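You operate a simulated robot arm through the tools that you are given. There is no shell and no other tool. Be economical: measure what you need, move in short steps, check, and stop when the job is done.

You run a simulated two-armed robot. Do the job below in one go: nothing can be reset, and whatever is moved stays where it is left.

## Task
Get the coder ready for washing: cover off, cap off its head, wash bottle on the small shelf.
Fine: the cover stands on the dark belt, the cap on the small shelf; shut the ink drawer again. Set down upright: cover, square cap, wash bottle. Where these are worked on the way, their far stop is far enough and under half their travel is too little: ink drawer.

Only the result counts: the job must be done as asked and must still hold three seconds after the hand-in. Knocking over, shifting, dropping, spilling or breaking anything else fails it. A push-on lid holds only when it is set on centred and level and pressed home; a screw cap is set on level and turned clockwise until tight.

## Robot
Two 6-joint arms with two-finger grippers on one trunk, on a base that drives. Base frame: it is fixed to the floor where the robot stands at the start and does not move with it; the origin is under the middle of the robot, x ahead of it, y to its left, z up; the surface under the hand at the start is at about z = 760. Readings come in mm, degrees, newtons and seconds.
The left shoulder is at the start at [61, 143, 850], the right one opposite. With the tool pointing down near the work surface each hand reaches from about 320 to 720 mm from the robot's upright axis, wherever it stands, measured 20 degrees to its own side. Places, roughly: clear key [800, 100, 1200]; coder knob [800, 0, 1100]; coder start button [800, 0, 1200]; coder stop button [800, 0, 1100]; coder switch [800, -100, 1100]; dark belt [500, -500, 800]; eight key [800, 200, 1100]; enter key [800, 100, 1100]; five key [800, 200, 1200]; four key [800, 200, 1200]; ink drawer [900, 100, 900]; nine key [800, 200, 1100]; one key [800, 200, 1200]; seven key [800, 200, 1100]; six key [800, 200, 1200]; three key [800, 200, 1200]. Payload 2.45 kg a hand.
The TCP of each hand is the grasp point between the finger pads, 26 mm short of the fingertips. In the tool frame z runs along the fingers and y along their closing line. Largest opening 96 mm; the body of the gripper starts 69 mm behind the TCP.
Orientation is that of the tool frame in the base frame, as [roll, pitch, yaw] about the fixed x, y, z axes, in that order (R = Rz(yaw) Ry(pitch) Rx(roll)). With the fingers straight down and closing along the base's y, the tool's x points along the base's -x, its y along +y and its z along -z.

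## Interface
- The arms move only by the tool step_arm. It takes "left_motion", "right_motion" or both (then of equal length, played together; a hand with none holds still); each is a list of rows, each a list of 7 numbers: the turn, a rotation vector about the base's x, y, z in units of 120 degrees (1.0 is 120 degrees), then the shift along the base's x, y, z in units of 100 mm (1.0 is 100 mm), then the finger opening in cm, from 0 to 9.6. In form: [[wx, wy, wz, tx, ty, tz, claw], ...]. A call has 1 to 10 rows; each row is the pose to reach, as a shift and turn from the pose commanded when the call began. A call with a number of a shift or a turn outside -1 to 1 is refused whole. A row lasts 0.2 s, in which the tool goes at most 50 mm and 8.6 degrees; a call with a longer step from one row to the next is refused whole, and so is a gripper value outside its range. Where a pose cannot be reached the arm comes as near as it can. A force on the tool above 60 N (or 10 N above the force at the start of the call, whichever is more), or a blocked arm, ends the call early, and 0.2 s more pass. The fingers move at their own pace and stop on an object; they squeeze with about 27 N. The grip force told is the motor's: it shows also when the fingers shut on nothing. Time passes only in rows, and 0.2 s behind the last, so rows that repeat a pose let the fingers close. The reply holds the time, the measured pose of the TCP, the force on the tool along the base axes, the opening and the grip force, in the units named above and with some noise, with the torque about the TCP (base axes, N m) and any sound that the robot's microphone picked up.
- Cameras (640 x 400 px; columns grow to the right, rows downward): "scene" is now at [131.3, -45.1, 1460.3]; the picture's right is [-0.53, -0.85, 0.00], its down [-0.57, 0.36, -0.74] and it looks along [0.62, -0.39, -0.68] (base axes); focal length 214 px, centre (320, 200). "left" rides on the left gripper at [82, -3, -98] in its tool frame; the picture's right is [0.04, 1.00, 0.00], its down [-0.73, 0.03, -0.68] and it looks along [-0.68, 0.03, 0.73] (tool axes); focal length 256 px, centre (320, 200). "right" rides on the right gripper at [82, 3, -98] in its tool frame; the picture's right is [-0.04, 1.00, 0.00], its down [-0.73, -0.03, -0.68] and it looks along [-0.68, -0.03, 0.73] (tool axes); focal length 256 px, centre (320, 200). There is no depth. A picture from a camera that has moved, and an enlarged one, comes with that camera's place and axes in the base frame and with its lens.
- grab_frame(camera): a new picture of that camera. The clock stands still meanwhile.
- slide_trunk(by): slides the trunk up (or, below 0, down) by that many mm; the arms and the scene camera ride with it, the base frame stays. It gives what a move gives, with no picture.
- drive_base(legs): drives the robot by 1 to 6 legs, each [ahead, turn to the left] in mm and degrees, along the robot's own axes; the way and the turn of a leg run together, so that a leg with both is an arc; at most 1500 mm and 180 degrees a leg. The arms and the cameras ride along, it lands a little off, and it stops where it bumps. It gives what a move gives.
- turn_head(pan, tilt): turns the head with the scene camera to pan (to the left, within 86 degrees either way) and tilt (down, from -29 to 69), counted from straight ahead of the robot. It gives what a move gives.
- enlarge(camera, box): a new picture of the part [left, top, right, bottom] of that camera's present view, enlarged. The clock stands still meanwhile.
- finish_job(): hands the job in; it is judged then, once.

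Work in short steps. Places have to be worked out from the pictures, the camera data and where the tool is seen: move nearer, look again, correct. Check each grasp and each placing, and mend what went wrong. You have 120 turns and 108 pictures in all, those below and enlarged ones among them. Open the grippers and draw the arms clear of the work before you hand the job in, unless the task says otherwise; then end with one line.

The tools are called as name(argument=value, ...) on one line, values as JSON. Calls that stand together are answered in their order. step_arm: Moves the arms, as the interface text tells. Its arguments: {"type":"object","properties":{"left_motion":{"type":"array"},"right_motion":{"type":"array"}},"required":[]} The other tools are called the same way: slide_trunk (by) slides the trunk up or down; drive_base (legs) drives the base; turn_head (pan, tilt) turns the head that bears the scene camera; grab_frame (camera) takes a picture; enlarge (camera, box) takes an enlarged picture of a part of a camera's view; finish_job () hands the job in.

At the start:

```text
time: 0.0
left_tcp_pos: [436.1, 39.6, 998.2]
left_ee_rot: [-180.0, 0.0, 180.0]
left_force: [0.1, -0.1, -0.6]
left_moment: [0.03, 0.0, 0.0]
left_opening: 96.0
left_grip_force: 0.0
right_tcp_pos: [501.0, -357.1, 998.7]
right_ee_rot: [-180.0, 0.0, 179.9]
right_force: [-1.1, -0.4, 0.5]
right_moment: [-0.01, 0.0, 0.0]
right_opening: 96.0
right_grip_force: 0.0
trunk travel left (down, up): [-475.0, 115.0]
robot x, y, heading: [-1.4, -4.2, -0.2]
head pan, tilt: [-32.1, 42.5]
```

scene: 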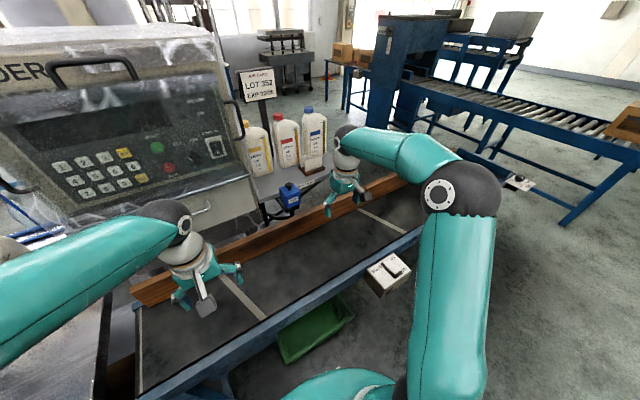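
right: 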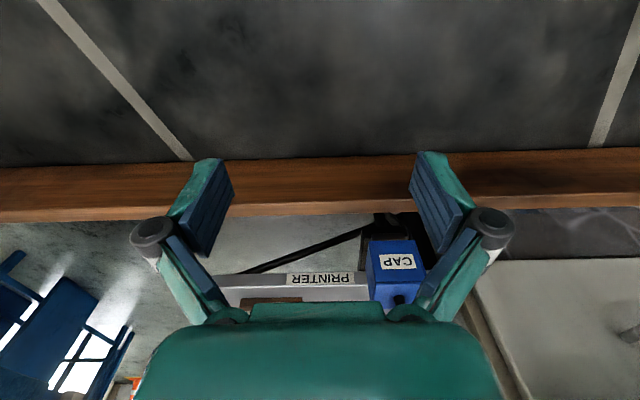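
left: 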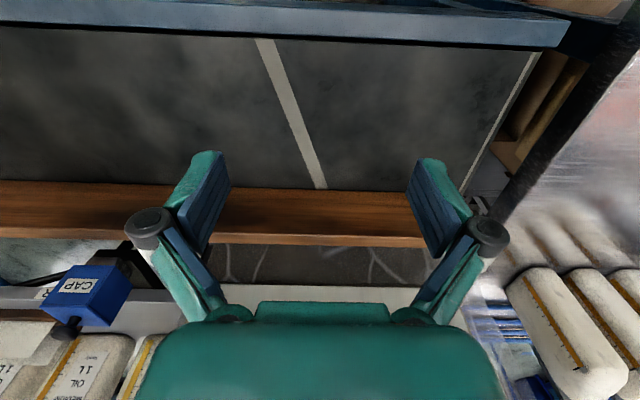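

The scene shows the coder with a translucent cover, a blue "CAP" on the printer head, and three bottles behind it. I'll turn the head toward the coder first to look closer.

turn_head(pan=5, tilt=30)

grab_frame(camera="scene")

enlarge(camera="right", box=[160, 160, 480, 360])

```text
time: 1.0
left_tcp_pos: [435.3, 39.9, 1000.0]
left_ee_rot: [180.0, 0.0, -180.0]
left_force: [0.1, 0.6, -0.6]
left_moment: [0.03, 0.0, -0.01]
left_opening: 95.9
left_grip_force: 0.0
right_tcp_pos: [500.5, -356.8, 998.4]
right_ee_rot: [-179.9, 0.1, 179.9]
right_force: [0.7, 1.0, -0.1]
right_moment: [0.04, 0.0, -0.01]
right_opening: 96.0
right_grip_force: 0.1
trunk travel left (down, up): [-475.0, 115.0]
robot x, y, heading: [-1.5, -0.0, 0.2]
head pan, tilt: [5.0, 30.0]
```

```text
104 pictures are left
camera scene: at [150.9, 6.9, 1479.2], right [0.09, -1.0, 0.0], down [-0.5, -0.04, -0.87], along [0.86, 0.07, -0.5], focal length 214 px, centre (320, 200)
```

scene: 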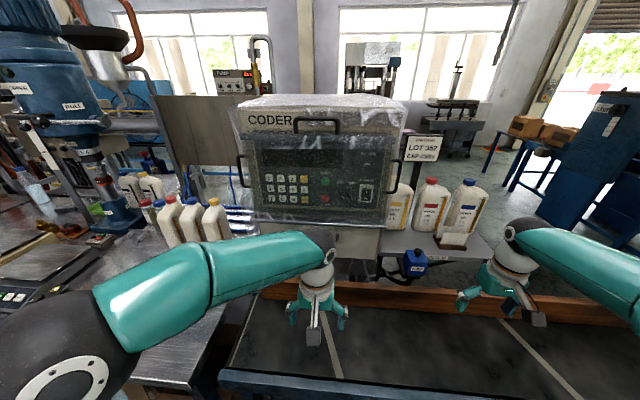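

```text
2.00 times, centred on (320, 260) of right
camera zoom: at [417.4, -353.0, 1098.1], right [0.04, 1.0, 0.0], down [0.73, -0.03, 0.68], along [0.68, -0.03, -0.73], focal length 512 px, centre (320, 80)
```

zoom: 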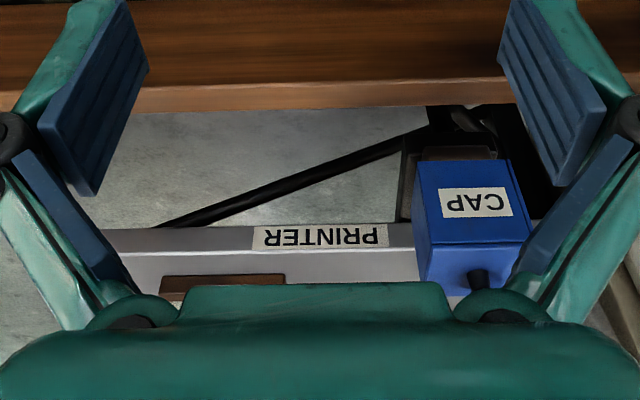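

A clear cover with handles sits over the coder. I'll enlarge it, the bottles and the cap.

enlarge(camera="scene", box=[220, 80, 420, 205])

enlarge(camera="scene", box=[370, 120, 530, 220])

enlarge(camera="scene", box=[60, 140, 260, 265])

enlarge(camera="scene", box=[320, 190, 520, 315])

```text
3.20 times, centred on (320, 142) of scene
camera zoom: at [150.9, 6.9, 1479.2], right [0.09, -1.0, 0.0], down [-0.5, -0.04, -0.87], along [0.86, 0.07, -0.5], focal length 686 px, centre (320, 384)
```

zoom: 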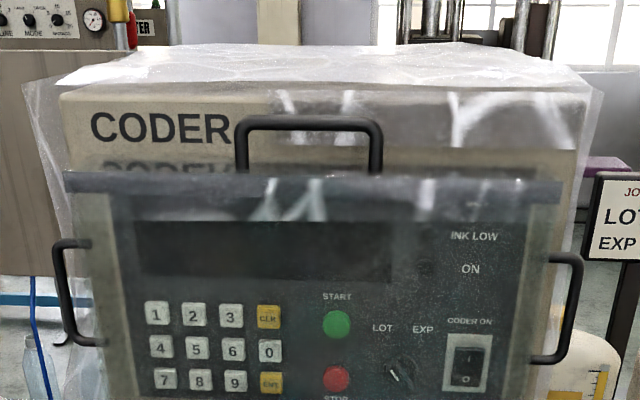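

```text
4.00 times, centred on (450, 170) of scene
camera zoom: at [150.9, 6.9, 1479.2], right [0.09, -1.0, 0.0], down [-0.5, -0.04, -0.87], along [0.86, 0.07, -0.5], focal length 858 px, centre (-200, 320)
```

zoom: 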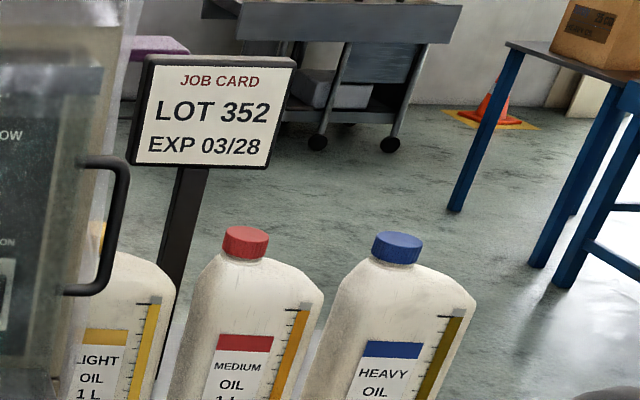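

```text
3.20 times, centred on (160, 202) of scene
camera zoom: at [150.9, 6.9, 1479.2], right [0.09, -1.0, 0.0], down [-0.5, -0.04, -0.87], along [0.86, 0.07, -0.5], focal length 686 px, centre (832, 192)
```

zoom: 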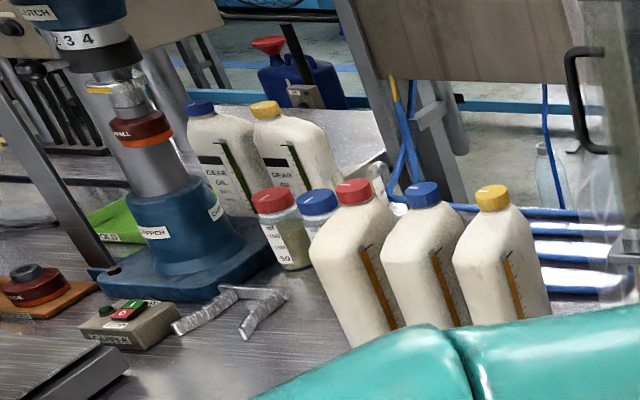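

```text
3.20 times, centred on (420, 252) of scene
camera zoom: at [150.9, 6.9, 1479.2], right [0.09, -1.0, 0.0], down [-0.5, -0.04, -0.87], along [0.86, 0.07, -0.5], focal length 686 px, centre (0, 32)
```

zoom: 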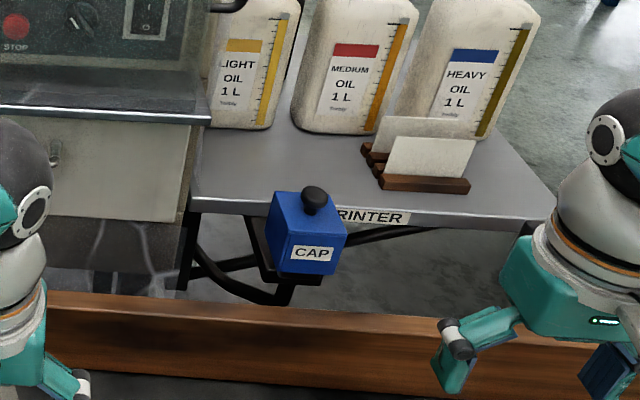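

I need to find the small shelf and understand the cover. I'll look left and right, tilted further down.

turn_head(pan=60, tilt=35)

grab_frame(camera="scene")

turn_head(pan=-50, tilt=40)

grab_frame(camera="scene")

turn_head(pan=0, tilt=55)

grab_frame(camera="scene")

```text
time: 2.3
left_tcp_pos: [434.4, 39.9, 999.5]
left_ee_rot: [180.0, 0.0, 179.9]
left_force: [0.3, -1.1, 0.5]
left_moment: [0.02, 0.0, 0.0]
left_opening: 96.1
left_grip_force: 0.0
right_tcp_pos: [501.4, -356.7, 999.3]
right_ee_rot: [179.9, 0.0, 180.0]
right_force: [0.3, 0.9, 0.0]
right_moment: [0.01, 0.04, -0.01]
right_opening: 96.3
right_grip_force: 0.0
trunk travel left (down, up): [-475.0, 115.0]
robot x, y, heading: [1.3, 2.2, -0.3]
head pan, tilt: [60.0, 35.0]
```

```text
98 pictures are left
camera scene: at [104.9, 75.4, 1471.5], right [0.87, -0.5, 0.0], down [-0.29, -0.5, -0.82], along [0.41, 0.71, -0.57], focal length 214 px, centre (320, 200)
```

scene: 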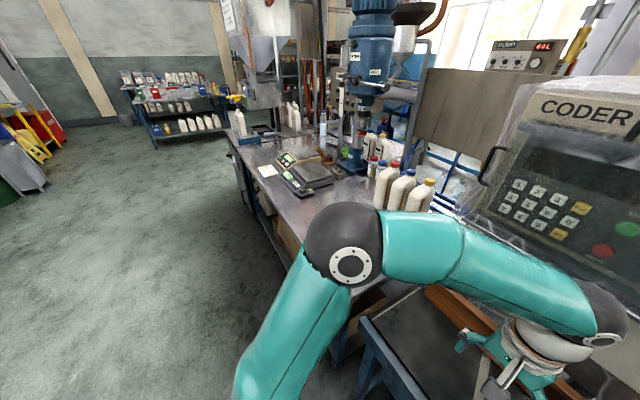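

```text
time: 4.2
left_tcp_pos: [437.5, 38.8, 999.8]
left_ee_rot: [180.0, 0.0, 179.9]
left_force: [-0.2, 1.1, 1.0]
left_moment: [0.01, 0.03, 0.03]
left_opening: 95.8
left_grip_force: 0.0
right_tcp_pos: [500.2, -356.2, 998.6]
right_ee_rot: [-180.0, 0.0, -179.9]
right_force: [-0.1, 0.5, -0.9]
right_moment: [0.01, 0.01, -0.02]
right_opening: 95.9
right_grip_force: 0.1
trunk travel left (down, up): [-475.0, 115.0]
robot x, y, heading: [-1.4, 2.5, -0.2]
head pan, tilt: [-50.0, 40.0]
```

```text
97 pictures are left
camera scene: at [115.5, -66.0, 1463.9], right [-0.77, -0.64, 0.0], down [-0.41, 0.49, -0.77], along [0.49, -0.59, -0.64], focal length 214 px, centre (320, 200)
```

scene: 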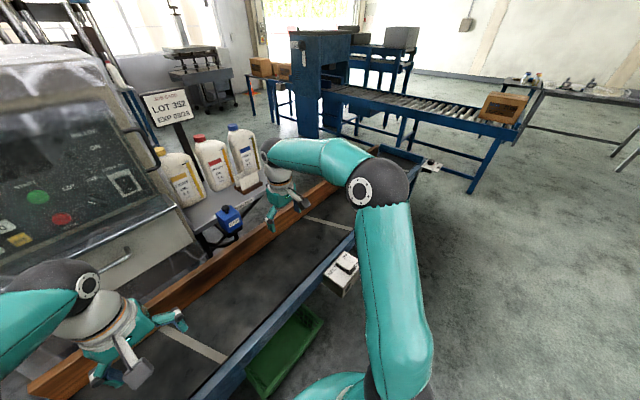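

```text
time: 5.3
left_tcp_pos: [435.2, 38.5, 999.3]
left_ee_rot: [-179.9, 0.0, 180.0]
left_force: [0.3, -0.4, 0.2]
left_moment: [-0.03, -0.04, -0.03]
left_opening: 96.2
left_grip_force: 0.1
right_tcp_pos: [500.1, -356.7, 999.9]
right_ee_rot: [-179.9, 0.0, -180.0]
right_force: [0.5, -1.0, 0.5]
right_moment: [0.01, 0.0, -0.01]
right_opening: 96.3
right_grip_force: 0.0
trunk travel left (down, up): [-475.0, 115.0]
robot x, y, heading: [-2.6, -0.3, 0.0]
head pan, tilt: [0.0, 55.0]
```

```text
96 pictures are left
camera scene: at [132.9, -0.9, 1443.3], right [0.0, -1.0, 0.0], down [-0.82, 0.0, -0.57], along [0.57, 0.0, -0.82], focal length 214 px, centre (320, 200)
```

scene: 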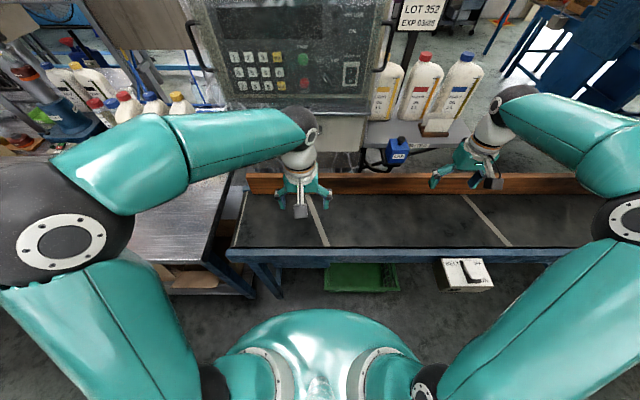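

The small shelf is the grey ledge beside the coder, labelled PRINTER, where the oils stand. The wash bottle is probably in the ink drawer. I'll tilt the left hand forward so its camera sees the cover head-on.

step_arm(left_motion=[[0, -0.0625, 0, 0, 0, 0.2, 9.6], [0, -0.125, 0, 0, 0, 0.4, 9.6], [0, -0.1875, 0, 0, 0, 0.6, 9.6], [0, -0.25, 0, 0, 0, 0.8, 9.6], [0, -0.3125, 0, 0, 0, 1, 9.6], [0, -0.375, 0, 0, 0, 1, 9.6]])

grab_frame(camera="left")

```text
time: 6.7
left_tcp_pos: [435.9, 38.4, 1099.7]
left_ee_rot: [180.0, 45.0, 180.0]
left_force: [-0.2, 0.0, -0.4]
left_moment: [-0.02, 0.01, 0.03]
left_opening: 95.9
left_grip_force: 0.2
right_tcp_pos: [500.2, -357.5, 999.5]
right_ee_rot: [180.0, 0.0, -180.0]
right_force: [0.0, -0.6, -0.1]
right_moment: [-0.02, -0.01, -0.01]
right_opening: 95.8
right_grip_force: 0.0
trunk travel left (down, up): [-475.0, 115.0]
robot x, y, heading: [0.3, -0.3, -0.0]
head pan, tilt: [0.0, 55.0]
```

```text
95 pictures are left
camera left: at [309.2, 36.5, 1111.1], right [-0.03, 1.0, -0.03], down [0.04, 0.03, 1.0], along [1.0, 0.03, -0.04], focal length 256 px, centre (320, 200)
```

left: 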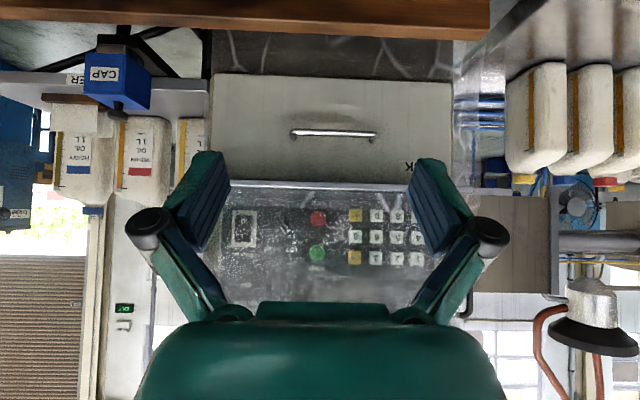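

The hand camera shows the drawer with its bar handle below the cover. I'll draw the left arm aside, raise the trunk, and take scene views of the cover.

slide_trunk(by=110)

turn_head(pan=0, tilt=30)

enlarge(camera="scene", box=[210, 80, 450, 230])

grab_frame(camera="left")

```text
time: 8.2
left_tcp_pos: [437.0, 38.9, 1209.2]
left_ee_rot: [179.9, 45.0, 179.9]
left_force: [0.2, -0.3, -0.4]
left_moment: [0.03, 0.04, 0.02]
left_opening: 95.9
left_grip_force: 0.0
right_tcp_pos: [501.5, -356.2, 1108.7]
right_ee_rot: [180.0, 0.1, 179.9]
right_force: [-0.6, 0.6, 0.1]
right_moment: [-0.02, -0.04, 0.0]
right_opening: 96.2
right_grip_force: 0.0
trunk travel left (down, up): [-585.0, 5.0]
robot x, y, heading: [1.4, 2.4, -0.1]
head pan, tilt: [0.0, 55.0]
```

```text
time: 9.0
left_tcp_pos: [435.9, 38.4, 1210.5]
left_ee_rot: [179.9, 45.0, 179.9]
left_force: [1.2, 0.1, -0.4]
left_moment: [0.0, -0.01, 0.0]
left_opening: 96.0
left_grip_force: 0.0
right_tcp_pos: [500.5, -355.9, 1109.2]
right_ee_rot: [-180.0, 0.0, -179.9]
right_force: [-0.5, -0.6, -0.5]
right_moment: [0.0, 0.0, 0.0]
right_opening: 95.6
right_grip_force: 0.1
trunk travel left (down, up): [-585.0, 5.0]
robot x, y, heading: [-1.8, 0.7, -0.0]
head pan, tilt: [0.0, 30.0]
```

```text
2.67 times, centred on (330, 155) of scene
camera zoom: at [151.2, -0.9, 1589.2], right [0.0, -1.0, 0.0], down [-0.5, 0.0, -0.87], along [0.87, 0.0, -0.5], focal length 572 px, centre (293, 320)
```

zoom: 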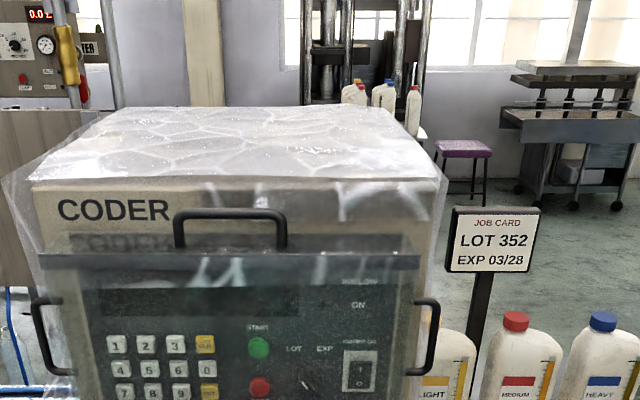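

```text
93 pictures are left
camera left: at [309.5, 36.6, 1221.0], right [-0.03, 1.0, -0.03], down [0.04, 0.03, 1.0], along [1.0, 0.03, -0.04], focal length 256 px, centre (320, 200)
```

left: 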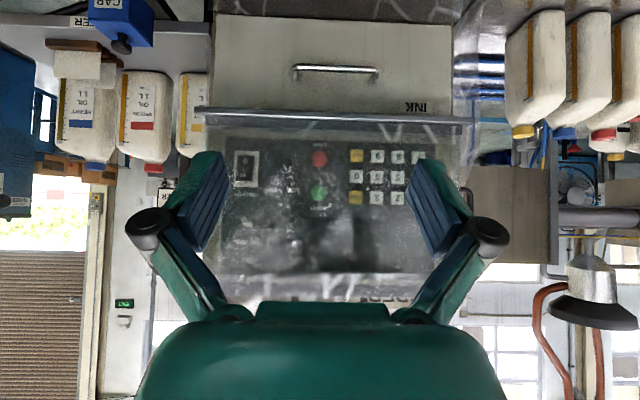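

Triangulating puts the cover's front at x≈715, y from -140 to 280, and z from 1071 to 1337. Its top handle is at about [719, 64, 1391]. I'll enlarge the hand view for the cover's edges and its right side, then look from the side with the right hand camera.

enlarge(camera="left", box=[400, 0, 560, 100])

enlarge(camera="scene", box=[210, 160, 290, 210])

step_arm(right_motion=[[0, -0.0625, 0, 0, 0, 0.2, 9.6], [0, -0.125, 0, 0, 0, 0.4, 9.6], [0, -0.1875, 0, 0, 0, 0.6, 9.6], [0, -0.25, 0, 0, 0, 0.8, 9.6], [0, -0.3125, 0, 0, 0, 0.8, 9.6], [0, -0.375, 0, 0, 0, 0.8, 9.6]])

step_arm(right_motion=[[0, 0, 0.0625, 0, 0, 0, 9.6], [0, 0, 0.125, 0, 0, 0, 9.6], [0, 0, 0.1875, 0, 0, 0, 9.6], [0, 0, 0.25, 0, 0, 0, 9.6], [0, 0, 0.3125, 0, 0, 0, 9.6], [0, 0, 0.375, 0, 0, 0, 9.6]])

grab_frame(camera="right")

```text
4.00 times, centred on (480, 50) of left
camera zoom: at [309.5, 36.6, 1221.0], right [-0.03, 1.0, -0.03], down [0.04, 0.03, 1.0], along [1.0, 0.03, -0.04], focal length 1024 px, centre (-320, 800)
```

zoom: 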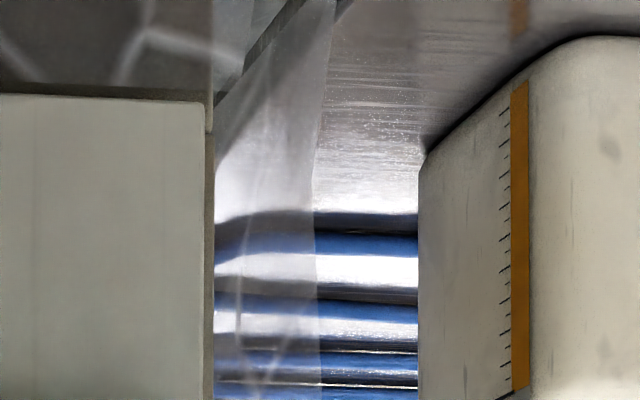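

```text
8.00 times, centred on (250, 185) of scene
camera zoom: at [151.2, -0.9, 1589.2], right [0.0, -1.0, 0.0], down [-0.5, 0.0, -0.87], along [0.87, 0.0, -0.5], focal length 1716 px, centre (880, 320)
```

zoom: 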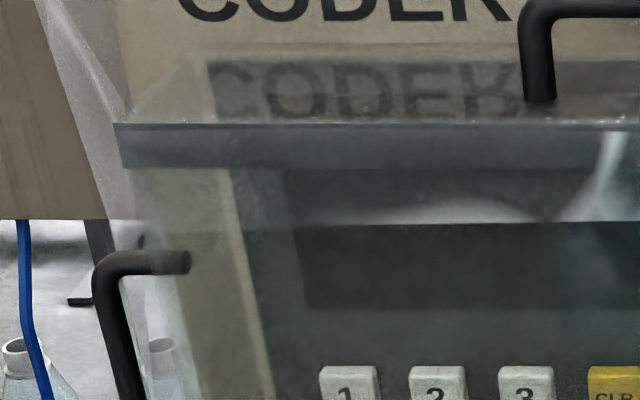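

```text
time: 10.4
left_tcp_pos: [434.9, 40.4, 1209.2]
left_ee_rot: [-179.9, 45.1, 180.0]
left_force: [0.6, 0.6, 0.2]
left_moment: [-0.01, -0.01, -0.02]
left_opening: 95.8
left_grip_force: 0.1
right_tcp_pos: [500.7, -357.5, 1190.2]
right_ee_rot: [180.0, 45.2, 180.0]
right_force: [-0.1, 0.8, 0.4]
right_moment: [0.03, -0.01, -0.03]
right_opening: 96.0
right_grip_force: 0.1
trunk travel left (down, up): [-585.0, 5.0]
robot x, y, heading: [-1.4, -0.8, 0.2]
head pan, tilt: [0.0, 30.0]
```

```text
time: 11.8
left_tcp_pos: [436.2, 37.9, 1209.9]
left_ee_rot: [180.0, 45.1, 179.9]
left_force: [-0.9, 0.6, -0.3]
left_moment: [0.01, 0.01, 0.0]
left_opening: 96.1
left_grip_force: 0.1
right_tcp_pos: [501.1, -358.6, 1189.2]
right_ee_rot: [179.9, 45.0, -135.0]
right_force: [0.5, -1.2, 0.4]
right_moment: [0.02, 0.02, -0.01]
right_opening: 95.6
right_grip_force: 0.2
trunk travel left (down, up): [-585.0, 5.0]
robot x, y, heading: [1.1, -3.1, 0.0]
head pan, tilt: [0.0, 30.0]
```

```text
90 pictures are left
camera right: at [407.2, -444.3, 1201.5], right [-0.69, 0.73, 0.03], down [0.05, 0.01, 1.0], along [0.72, 0.69, -0.04], focal length 256 px, centre (320, 200)
```

right: 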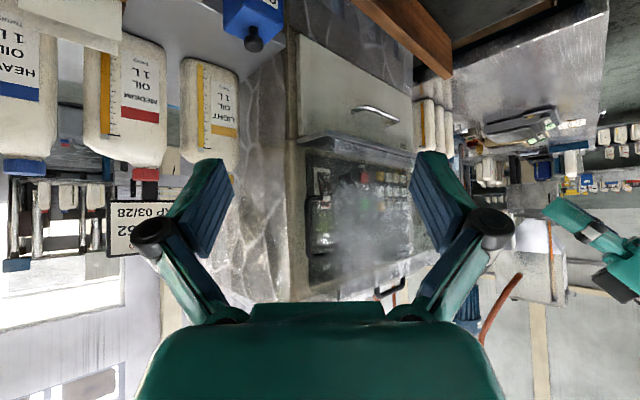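

enlarge(camera="right", box=[230, 100, 430, 300])

turn_head(pan=0, tilt=42)

grab_frame(camera="scene")

```text
2.00 times, centred on (330, 200) of right
camera zoom: at [407.2, -444.3, 1201.5], right [-0.69, 0.73, 0.03], down [0.05, 0.01, 1.0], along [0.72, 0.69, -0.04], focal length 512 px, centre (300, 200)
```

zoom: 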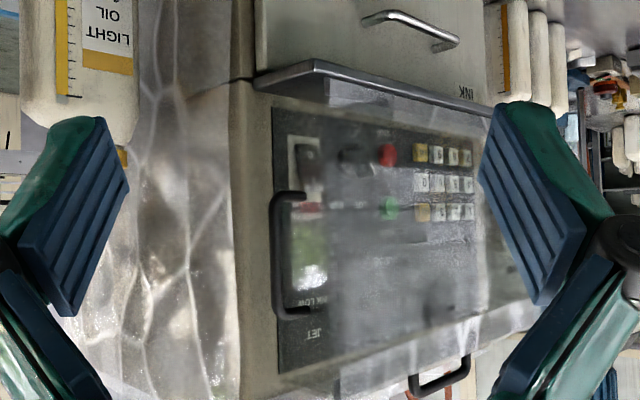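

```text
time: 12.6
left_tcp_pos: [436.5, 39.1, 1209.5]
left_ee_rot: [179.9, 45.0, 179.9]
left_force: [-0.2, -0.3, 0.1]
left_moment: [-0.02, -0.02, -0.02]
left_opening: 96.1
left_grip_force: 0.0
right_tcp_pos: [501.0, -356.2, 1189.6]
right_ee_rot: [179.8, 45.1, -135.1]
right_force: [-0.2, -0.2, 0.3]
right_moment: [0.02, -0.03, 0.03]
right_opening: 96.0
right_grip_force: 0.1
trunk travel left (down, up): [-585.0, 5.0]
robot x, y, heading: [1.6, 0.4, -0.1]
head pan, tilt: [0.0, 42.0]
```

```text
88 pictures are left
camera scene: at [144.0, -0.9, 1571.1], right [0.0, -1.0, 0.0], down [-0.67, 0.0, -0.74], along [0.74, 0.0, -0.67], focal length 214 px, centre (320, 200)
```

scene: 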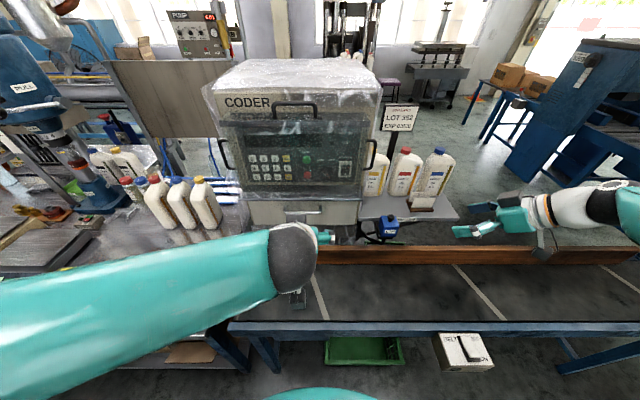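

The cover is a clear box standing on a ledge in front of the panel, with two side handles, so it only has to be lifted and drawn out. I'll leave it for last and start with the cap, whose knob is near [752, -300, 939]. I'll bring the right hand back and look at the cap and shelf from above.

step_arm(right_motion=[[0, 0, -0.0625, 0, 0, 0, 9.6], [0, 0, -0.125, 0, 0, 0, 9.6], [0, 0, -0.1875, 0, 0, 0, 9.6], [0, 0, -0.25, 0, 0, 0, 9.6], [0, 0, -0.3125, 0, 0, 0, 9.6], [0, 0, -0.375, 0, 0, 0, 9.6]])

step_arm(right_motion=[[0, 0.0625, 0, 0.2, 0.1, 0, 9.6], [0, 0.125, 0, 0.4, 0.2, 0, 9.6], [0, 0.1875, 0, 0.6, 0.3, 0, 9.6], [0, 0.25, 0, 0.8, 0.5, 0, 9.6], [0, 0.25, 0, 1, 0.6, 0, 9.6]])

grab_frame(camera="right")

```text
time: 14.0
left_tcp_pos: [436.5, 39.2, 1211.0]
left_ee_rot: [-180.0, 45.1, 179.9]
left_force: [0.1, -0.6, -1.0]
left_moment: [0.0, 0.03, -0.03]
left_opening: 96.0
left_grip_force: 0.0
right_tcp_pos: [500.3, -356.5, 1190.1]
right_ee_rot: [-180.0, 45.1, -179.9]
right_force: [0.0, 0.5, 0.4]
right_moment: [0.0, 0.04, -0.04]
right_opening: 95.9
right_grip_force: 0.1
trunk travel left (down, up): [-585.0, 5.0]
robot x, y, heading: [0.6, 1.7, 0.2]
head pan, tilt: [0.0, 42.0]
```

```text
time: 15.2
left_tcp_pos: [436.1, 39.1, 1208.5]
left_ee_rot: [-179.9, 45.0, 180.0]
left_force: [0.4, -0.3, 0.1]
left_moment: [0.02, 0.03, 0.02]
left_opening: 96.1
left_grip_force: 0.0
right_tcp_pos: [599.9, -296.7, 1188.3]
right_ee_rot: [180.0, 14.9, 180.0]
right_force: [0.0, -0.1, 0.6]
right_moment: [0.01, -0.03, -0.03]
right_opening: 96.1
right_grip_force: 0.1
trunk travel left (down, up): [-585.0, 5.0]
robot x, y, heading: [-1.3, 1.2, -0.1]
head pan, tilt: [0.0, 42.0]
```

```text
87 pictures are left
camera right: at [495.3, -292.9, 1263.2], right [0.04, 1.0, 0.01], down [0.53, -0.03, 0.84], along [0.84, -0.03, -0.54], focal length 256 px, centre (320, 200)
```

right: 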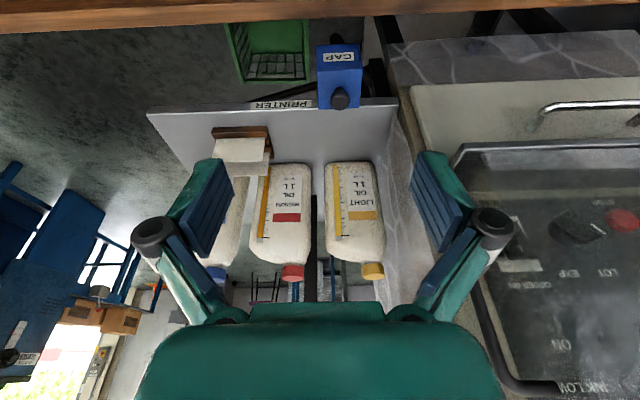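

The shelf's front edge is at x≈776 with its surface near z≈888, and the free area is x 780–930, y -400 to -180. The cap knob is near [728, -277, 948]. I'll zoom on the cap to size it.

enlarge(camera="right", box=[260, 20, 420, 120])

step_arm(right_motion=[[0, -0.06, 0, 0, 0, -0.4, 9.6], [0, -0.12, 0, 0, 0.05, -0.8, 9.6], [0, -0.18, 0, 0, 0.1, -1, 9.6], [0, -0.25, 0, 0, 0.2, -1, 9.6]])

grab_frame(camera="right")

```text
4.00 times, centred on (340, 70) of right
camera zoom: at [495.3, -292.9, 1263.2], right [0.04, 1.0, 0.01], down [0.53, -0.03, 0.84], along [0.84, -0.03, -0.54], focal length 1024 px, centre (240, 720)
```

zoom: 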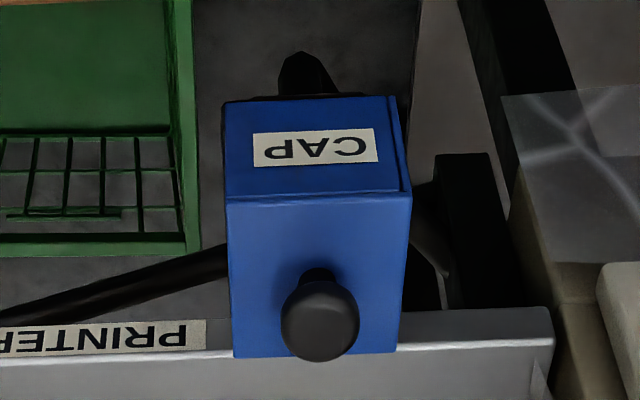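

```text
time: 16.2
left_tcp_pos: [435.1, 38.0, 1211.0]
left_ee_rot: [-179.9, 45.0, 180.0]
left_force: [1.0, 0.5, 0.8]
left_moment: [0.03, 0.0, -0.03]
left_opening: 96.1
left_grip_force: 0.1
right_tcp_pos: [600.2, -276.3, 1088.7]
right_ee_rot: [179.8, 45.1, 179.8]
right_force: [0.0, -0.2, 0.7]
right_moment: [-0.02, 0.0, 0.01]
right_opening: 95.8
right_grip_force: 0.1
trunk travel left (down, up): [-585.0, 5.0]
robot x, y, heading: [-3.3, -0.3, -0.3]
head pan, tilt: [0.0, 42.0]
```

```text
85 pictures are left
camera right: at [470.9, -272.7, 1101.1], right [0.03, 1.0, 0.03], down [0.04, -0.03, 1.0], along [1.0, -0.03, -0.04], focal length 256 px, centre (320, 200)
```

right: 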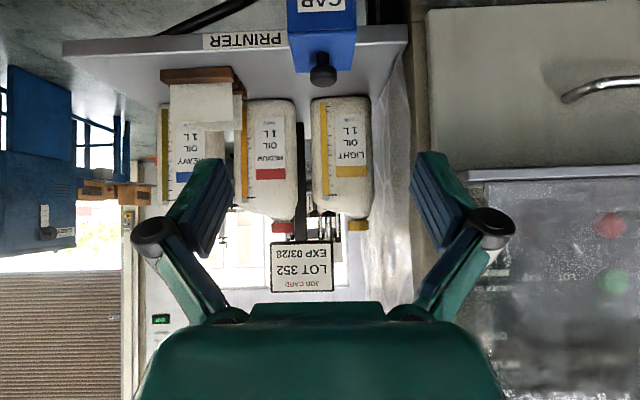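

Two views place the cap box at x 675–734, y -301 to -247, z 900–955. I'll move to a pre-grasp point along the 45° approach line, with the opening at 76 mm.

step_arm(right_motion=[[0, 0, 0, 0.1, 0.01, -0.4, 7.6], [0, 0, 0, 0.25, 0.02, -0.81, 7.6], [0, 0, 0, 0.25, 0.02, -0.81, 7.6]])

grab_frame(camera="right")

enlarge(camera="scene", box=[330, 170, 490, 270])

```text
time: 17.0
left_tcp_pos: [435.2, 40.0, 1210.3]
left_ee_rot: [-180.0, 45.0, 179.9]
left_force: [0.0, -0.2, 0.2]
left_moment: [0.04, 0.0, 0.01]
left_opening: 96.0
left_grip_force: 0.0
right_tcp_pos: [624.7, -276.2, 1006.6]
right_ee_rot: [180.0, 45.0, 180.0]
right_force: [-0.5, -0.3, 0.3]
right_moment: [0.0, -0.03, 0.03]
right_opening: 76.2
right_grip_force: 0.0
trunk travel left (down, up): [-585.0, 5.0]
robot x, y, heading: [0.3, -0.5, -0.2]
head pan, tilt: [0.0, 42.0]
```

```text
84 pictures are left
camera right: at [496.3, -271.6, 1019.2], right [0.03, 1.0, 0.03], down [0.04, -0.03, 1.0], along [1.0, -0.03, -0.04], focal length 256 px, centre (320, 200)
```

right: 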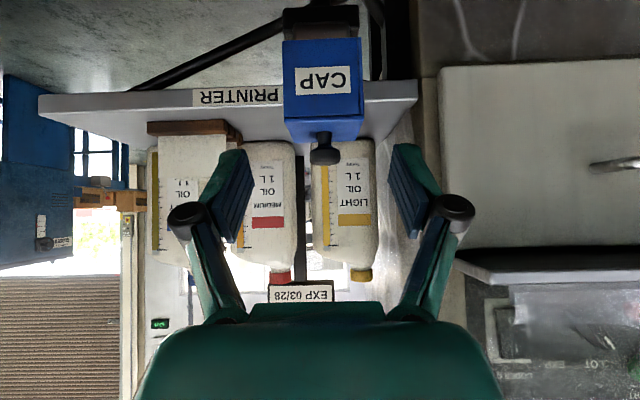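

```text
4.00 times, centred on (410, 220) of scene
camera zoom: at [143.1, -0.7, 1571.1], right [0.0, -1.0, 0.0], down [-0.67, 0.0, -0.74], along [0.74, 0.0, -0.67], focal length 858 px, centre (-40, 120)
```

zoom: 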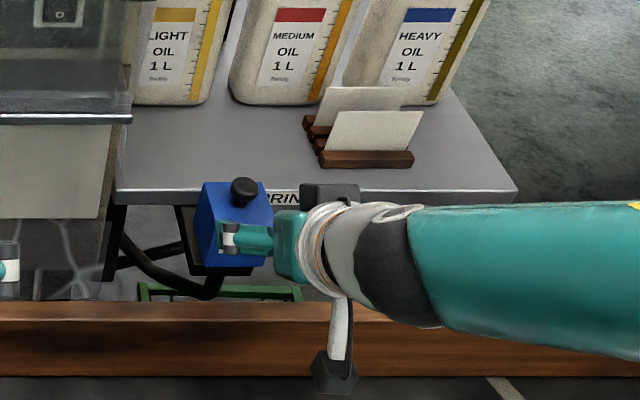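

The close view confirms the cap's front face at x≈680, z 896–951, y≈-274. I'll advance along the approach line and close on it.

step_arm(right_motion=[[0, 0, 0, 0.3, 0.02, -0.3, 7.6], [0, 0, 0, 0.55, 0.02, -0.55, 7.6], [0, 0, 0, 0.8, 0.02, -0.79, 7.6], [0, 0, 0, 0.8, 0.02, -0.79, 4], [0, 0, 0, 0.8, 0.02, -0.79, 4], [0, 0, 0, 0.8, 0.02, -0.79, 4]])

grab_frame(camera="right")

```text
time: 18.4
left_tcp_pos: [434.7, 40.1, 1209.3]
left_ee_rot: [179.9, 45.0, 179.9]
left_force: [0.6, 0.2, 0.4]
left_moment: [0.01, -0.02, -0.01]
left_opening: 96.0
left_grip_force: 0.1
right_tcp_pos: [705.9, -272.3, 930.1]
right_ee_rot: [179.9, 45.1, 179.9]
right_force: [0.2, 0.4, 0.1]
right_moment: [0.02, -0.03, -0.03]
right_opening: 58.1
right_grip_force: 27.0
trunk travel left (down, up): [-585.0, 5.0]
robot x, y, heading: [1.0, 1.3, 0.2]
head pan, tilt: [0.0, 42.0]
```

```text
82 pictures are left
camera right: at [576.9, -268.3, 941.1], right [0.03, 1.0, 0.03], down [0.04, -0.03, 1.0], along [1.0, -0.03, -0.04], focal length 256 px, centre (320, 200)
```

right: 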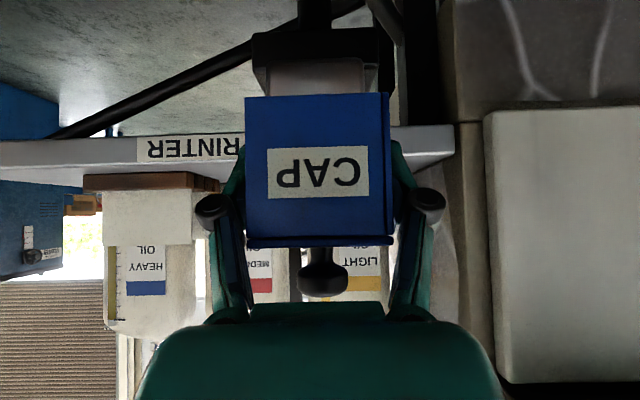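

The cap is gripped at 58 mm. I'll lift it straight up off the head.

step_arm(right_motion=[[0, 0, 0, 0, 0, 0.1, 4], [0, 0, 0, 0, 0, 0.25, 4], [0, 0, 0, 0, 0, 0.45, 4], [0, 0, 0, 0, 0, 0.7, 4], [0, 0, 0, 0, 0, 0.95, 4]])

grab_frame(camera="right")

enlarge(camera="scene", box=[330, 140, 490, 240])

```text
time: 19.6
left_tcp_pos: [435.0, 40.3, 1209.7]
left_ee_rot: [179.9, 45.1, 179.9]
left_force: [-0.6, 0.6, 0.1]
left_moment: [-0.01, 0.01, -0.01]
left_opening: 95.9
left_grip_force: 0.0
right_tcp_pos: [705.0, -273.0, 1024.4]
right_ee_rot: [179.8, 45.0, 179.9]
right_force: [-0.3, 0.3, -0.4]
right_moment: [-0.01, 0.01, -0.04]
right_opening: 58.1
right_grip_force: 26.9
trunk travel left (down, up): [-585.0, 5.0]
robot x, y, heading: [-1.0, -0.6, 0.1]
head pan, tilt: [0.0, 42.0]
```

```text
81 pictures are left
camera right: at [576.3, -268.0, 1036.8], right [0.03, 1.0, 0.03], down [0.04, -0.03, 1.0], along [1.0, -0.03, -0.04], focal length 256 px, centre (320, 200)
```

right: 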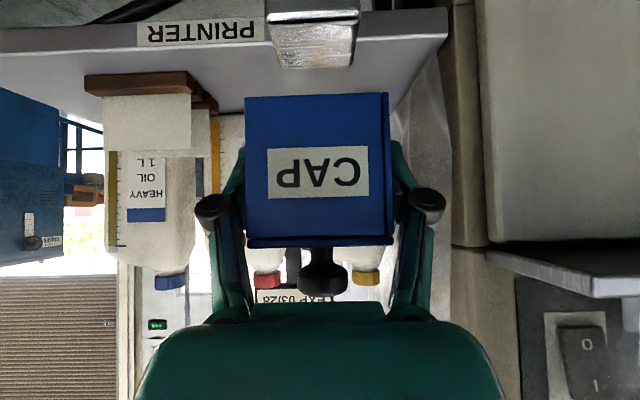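

```text
4.00 times, centred on (410, 190) of scene
camera zoom: at [144.0, -0.7, 1571.0], right [0.0, -1.0, 0.0], down [-0.67, 0.0, -0.74], along [0.74, 0.0, -0.67], focal length 858 px, centre (-40, 240)
```

zoom: 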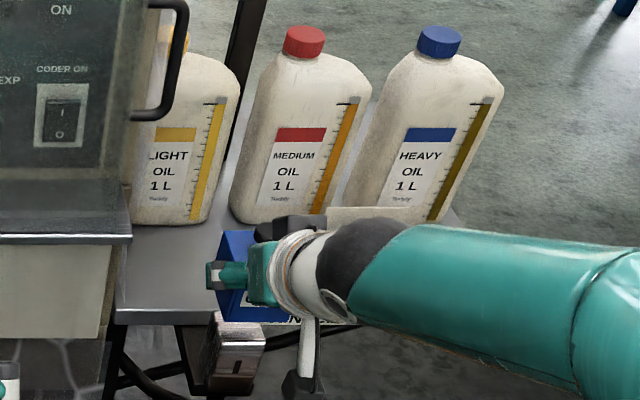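

The cap is off and the head is bare. From two views the shelf's top is near z≈903 and its front edge near x≈788, so I'll carry the cap toward [835, -335].

step_arm(right_motion=[[0, 0, 0, 0.1, -0.15, 0, 4], [0, 0, 0, 0.3, -0.35, 0, 4], [0, 0, 0, 0.6, -0.5, 0, 4], [0, 0, 0, 0.9, -0.62, 0, 4], [0, 0, 0, 0.9, -0.62, -0.3, 4]])

step_arm(right_motion=[[0, 0, 0, 0.2, 0, 0, 4], [0, 0, 0, 0.4, 0, -0.1, 4], [0, 0, 0, 0.4, 0, -0.2, 4]])

grab_frame(camera="right")

enlarge(camera="scene", box=[330, 140, 490, 240])

```text
time: 20.8
left_tcp_pos: [435.6, 38.6, 1208.7]
left_ee_rot: [179.9, 44.9, 179.8]
left_force: [0.1, 1.7, 0.2]
left_moment: [0.03, 0.02, -0.05]
left_opening: 96.3
left_grip_force: 0.1
right_tcp_pos: [794.6, -336.2, 994.2]
right_ee_rot: [179.9, 44.9, 179.8]
right_force: [0.4, -0.1, -0.8]
right_moment: [-0.02, 0.03, 0.04]
right_opening: 58.1
right_grip_force: 26.9
trunk travel left (down, up): [-585.0, 5.0]
robot x, y, heading: [-1.0, 1.3, 0.2]
head pan, tilt: [0.0, 42.0]
```

```text
time: 21.6
left_tcp_pos: [436.0, 38.7, 1209.6]
left_ee_rot: [179.9, 45.1, 179.9]
left_force: [0.4, 0.0, -0.7]
left_moment: [0.03, 0.01, -0.03]
left_opening: 96.0
left_grip_force: 0.0
right_tcp_pos: [826.4, -332.5, 978.0]
right_ee_rot: [179.9, 44.9, -179.9]
right_force: [-0.2, 0.4, -1.5]
right_moment: [-0.02, -0.01, 0.0]
right_opening: 58.0
right_grip_force: 26.6
right hand out of reach, approached as far as the arm can: row 2, 3
trunk travel left (down, up): [-585.0, 5.0]
robot x, y, heading: [0.5, 0.7, 0.2]
head pan, tilt: [0.0, 42.0]
```

```text
79 pictures are left
camera right: at [696.9, -328.2, 991.4], right [0.03, 1.0, 0.03], down [0.04, -0.03, 1.0], along [1.0, -0.03, -0.04], focal length 256 px, centre (320, 200)
```

right: 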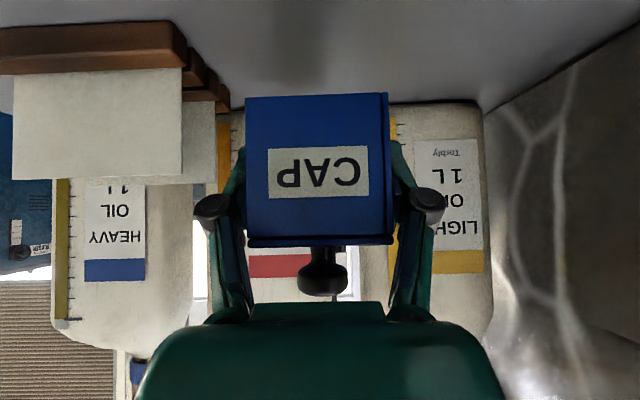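

```text
4.00 times, centred on (410, 190) of scene
camera zoom: at [144.6, -1.0, 1571.0], right [0.0, -1.0, 0.0], down [-0.67, 0.0, -0.74], along [0.74, 0.0, -0.67], focal length 858 px, centre (-40, 240)
```

zoom: 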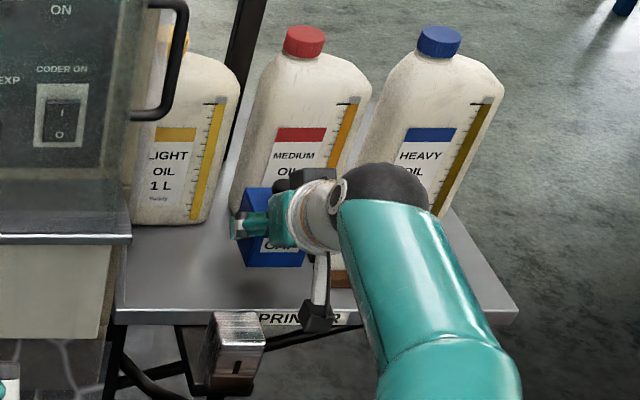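

The cap is over the shelf at x≈826, near the reach limit, and lowering should ease that. I'll go down 28 mm and check.

step_arm(right_motion=[[0, 0, 0, 0, 0, -0.1, 4], [0, 0, 0, 0, 0, -0.2, 4], [0, 0, 0, 0, 0, -0.28, 4]])

enlarge(camera="scene", box=[360, 170, 440, 220])

grab_frame(camera="right")

```text
time: 22.4
left_tcp_pos: [435.8, 38.0, 1209.7]
left_ee_rot: [179.9, 45.0, 179.8]
left_force: [-0.2, -0.3, -0.7]
left_moment: [-0.05, -0.03, 0.01]
left_opening: 95.8
left_grip_force: 0.2
right_tcp_pos: [825.7, -332.2, 951.0]
right_ee_rot: [179.9, 45.0, 179.9]
right_force: [-0.7, 0.7, 0.1]
right_moment: [-0.02, 0.0, -0.02]
right_opening: 57.9
right_grip_force: 27.5
trunk travel left (down, up): [-585.0, 5.0]
robot x, y, heading: [-4.4, 0.1, 0.1]
head pan, tilt: [0.0, 42.0]
```

```text
8.00 times, centred on (400, 195) of scene
camera zoom: at [144.7, -1.0, 1571.0], right [0.0, -1.0, 0.0], down [-0.67, 0.0, -0.74], along [0.74, 0.0, -0.67], focal length 1716 px, centre (-320, 240)
```

zoom: 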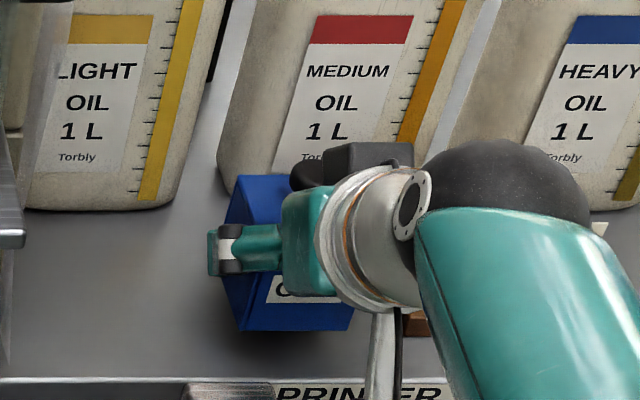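

```text
76 pictures are left
camera right: at [697.3, -327.7, 963.2], right [0.03, 1.0, 0.03], down [0.04, -0.03, 1.0], along [1.0, -0.03, -0.04], focal length 256 px, centre (320, 200)
```

right: 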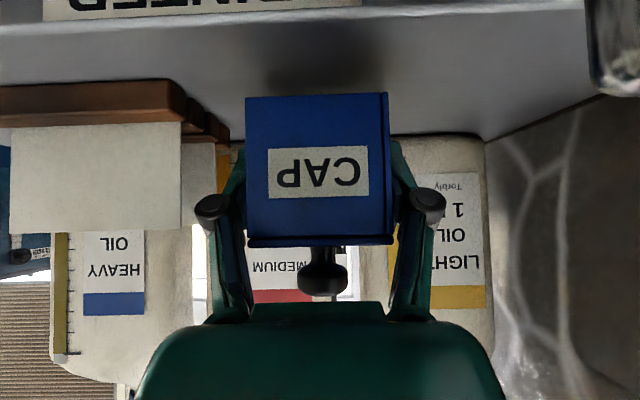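

The shelf comes out at z≈898 and the cap bottom at ≈916. I'll lower 15 mm, then in 2 mm steps.

step_arm(right_motion=[[0, 0, 0, 0, 0, -0.08, 4], [0, 0, 0, 0, 0, -0.12, 4], [0, 0, 0, 0, 0, -0.15, 4]])

step_arm(right_motion=[[0, 0, 0, 0, 0, -0.02, 4], [0, 0, 0, 0, 0, -0.03, 4]])

grab_frame(camera="right")

```text
time: 23.2
left_tcp_pos: [436.3, 39.8, 1210.4]
left_ee_rot: [179.9, 44.9, 179.9]
left_force: [0.4, 0.2, 0.1]
left_moment: [0.04, 0.02, -0.01]
left_opening: 95.9
left_grip_force: 0.1
right_tcp_pos: [826.1, -331.1, 934.8]
right_ee_rot: [180.0, 44.8, 179.8]
right_force: [-0.5, 0.3, -0.9]
right_moment: [0.04, 0.0, 0.01]
right_opening: 58.2
right_grip_force: 26.9
trunk travel left (down, up): [-585.0, 5.0]
robot x, y, heading: [-0.8, 0.3, 0.1]
head pan, tilt: [0.0, 42.0]
```

```text
time: 23.8
left_tcp_pos: [435.6, 39.5, 1210.3]
left_ee_rot: [179.9, 45.1, 179.9]
left_force: [0.0, -0.2, -0.2]
left_moment: [0.01, 0.0, 0.0]
left_opening: 96.1
left_grip_force: 0.0
right_tcp_pos: [825.5, -331.5, 935.7]
right_ee_rot: [-180.0, 45.2, 179.9]
right_force: [-0.1, 0.3, 8.4]
right_moment: [-0.07, 0.17, 0.02]
right_opening: 58.1
right_grip_force: 27.0
trunk travel left (down, up): [-585.0, 5.0]
robot x, y, heading: [1.0, -0.7, 0.2]
head pan, tilt: [0.0, 42.0]
```

```text
75 pictures are left
camera right: at [696.9, -327.5, 947.4], right [0.03, 1.0, 0.03], down [0.03, -0.03, 1.0], along [1.0, -0.03, -0.04], focal length 256 px, centre (320, 200)
```

right: 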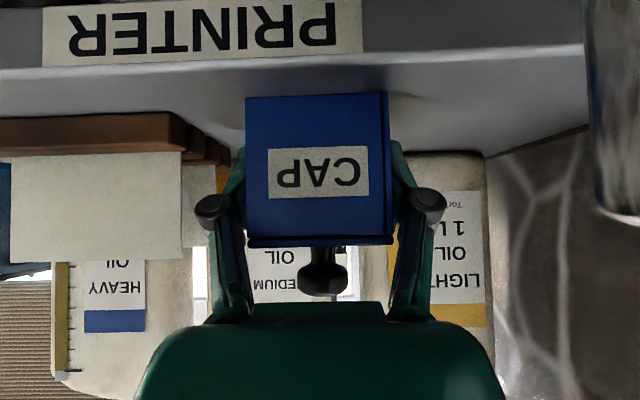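

There is an 8 N contact and the cap is seated on the shelf. I'll open slightly, then back out along the tool axis.

step_arm(right_motion=[[0, 0, 0, 0, 0, 0, 6.6], [0, 0, 0, 0, 0, 0, 7.2], [0, 0, 0, 0, 0, 0, 7.2], [0, 0, 0, -0.25, 0, 0.25, 7.2], [0, 0, 0, -0.6, 0, 0.6, 7.2], [0, 0, 0, -0.9, 0, 0.9, 7.2]])

grab_frame(camera="right")

```text
time: 25.2
left_tcp_pos: [434.8, 39.9, 1210.7]
left_ee_rot: [179.9, 45.0, 179.9]
left_force: [0.4, 0.0, 0.4]
left_moment: [0.01, 0.05, 0.0]
left_opening: 96.0
left_grip_force: 0.1
right_tcp_pos: [734.6, -332.7, 1023.5]
right_ee_rot: [179.9, 45.1, 180.0]
right_force: [0.2, -0.1, -1.1]
right_moment: [0.0, 0.01, 0.0]
right_opening: 72.0
right_grip_force: 0.0
trunk travel left (down, up): [-585.0, 5.0]
robot x, y, heading: [0.4, -2.0, -0.1]
head pan, tilt: [0.0, 42.0]
```

```text
74 pictures are left
camera right: at [605.4, -327.9, 1036.2], right [0.03, 1.0, 0.03], down [0.04, -0.03, 1.0], along [1.0, -0.03, -0.04], focal length 256 px, centre (320, 200)
```

right: 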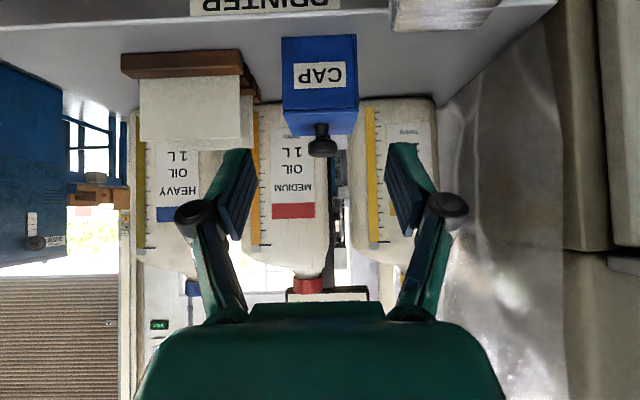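

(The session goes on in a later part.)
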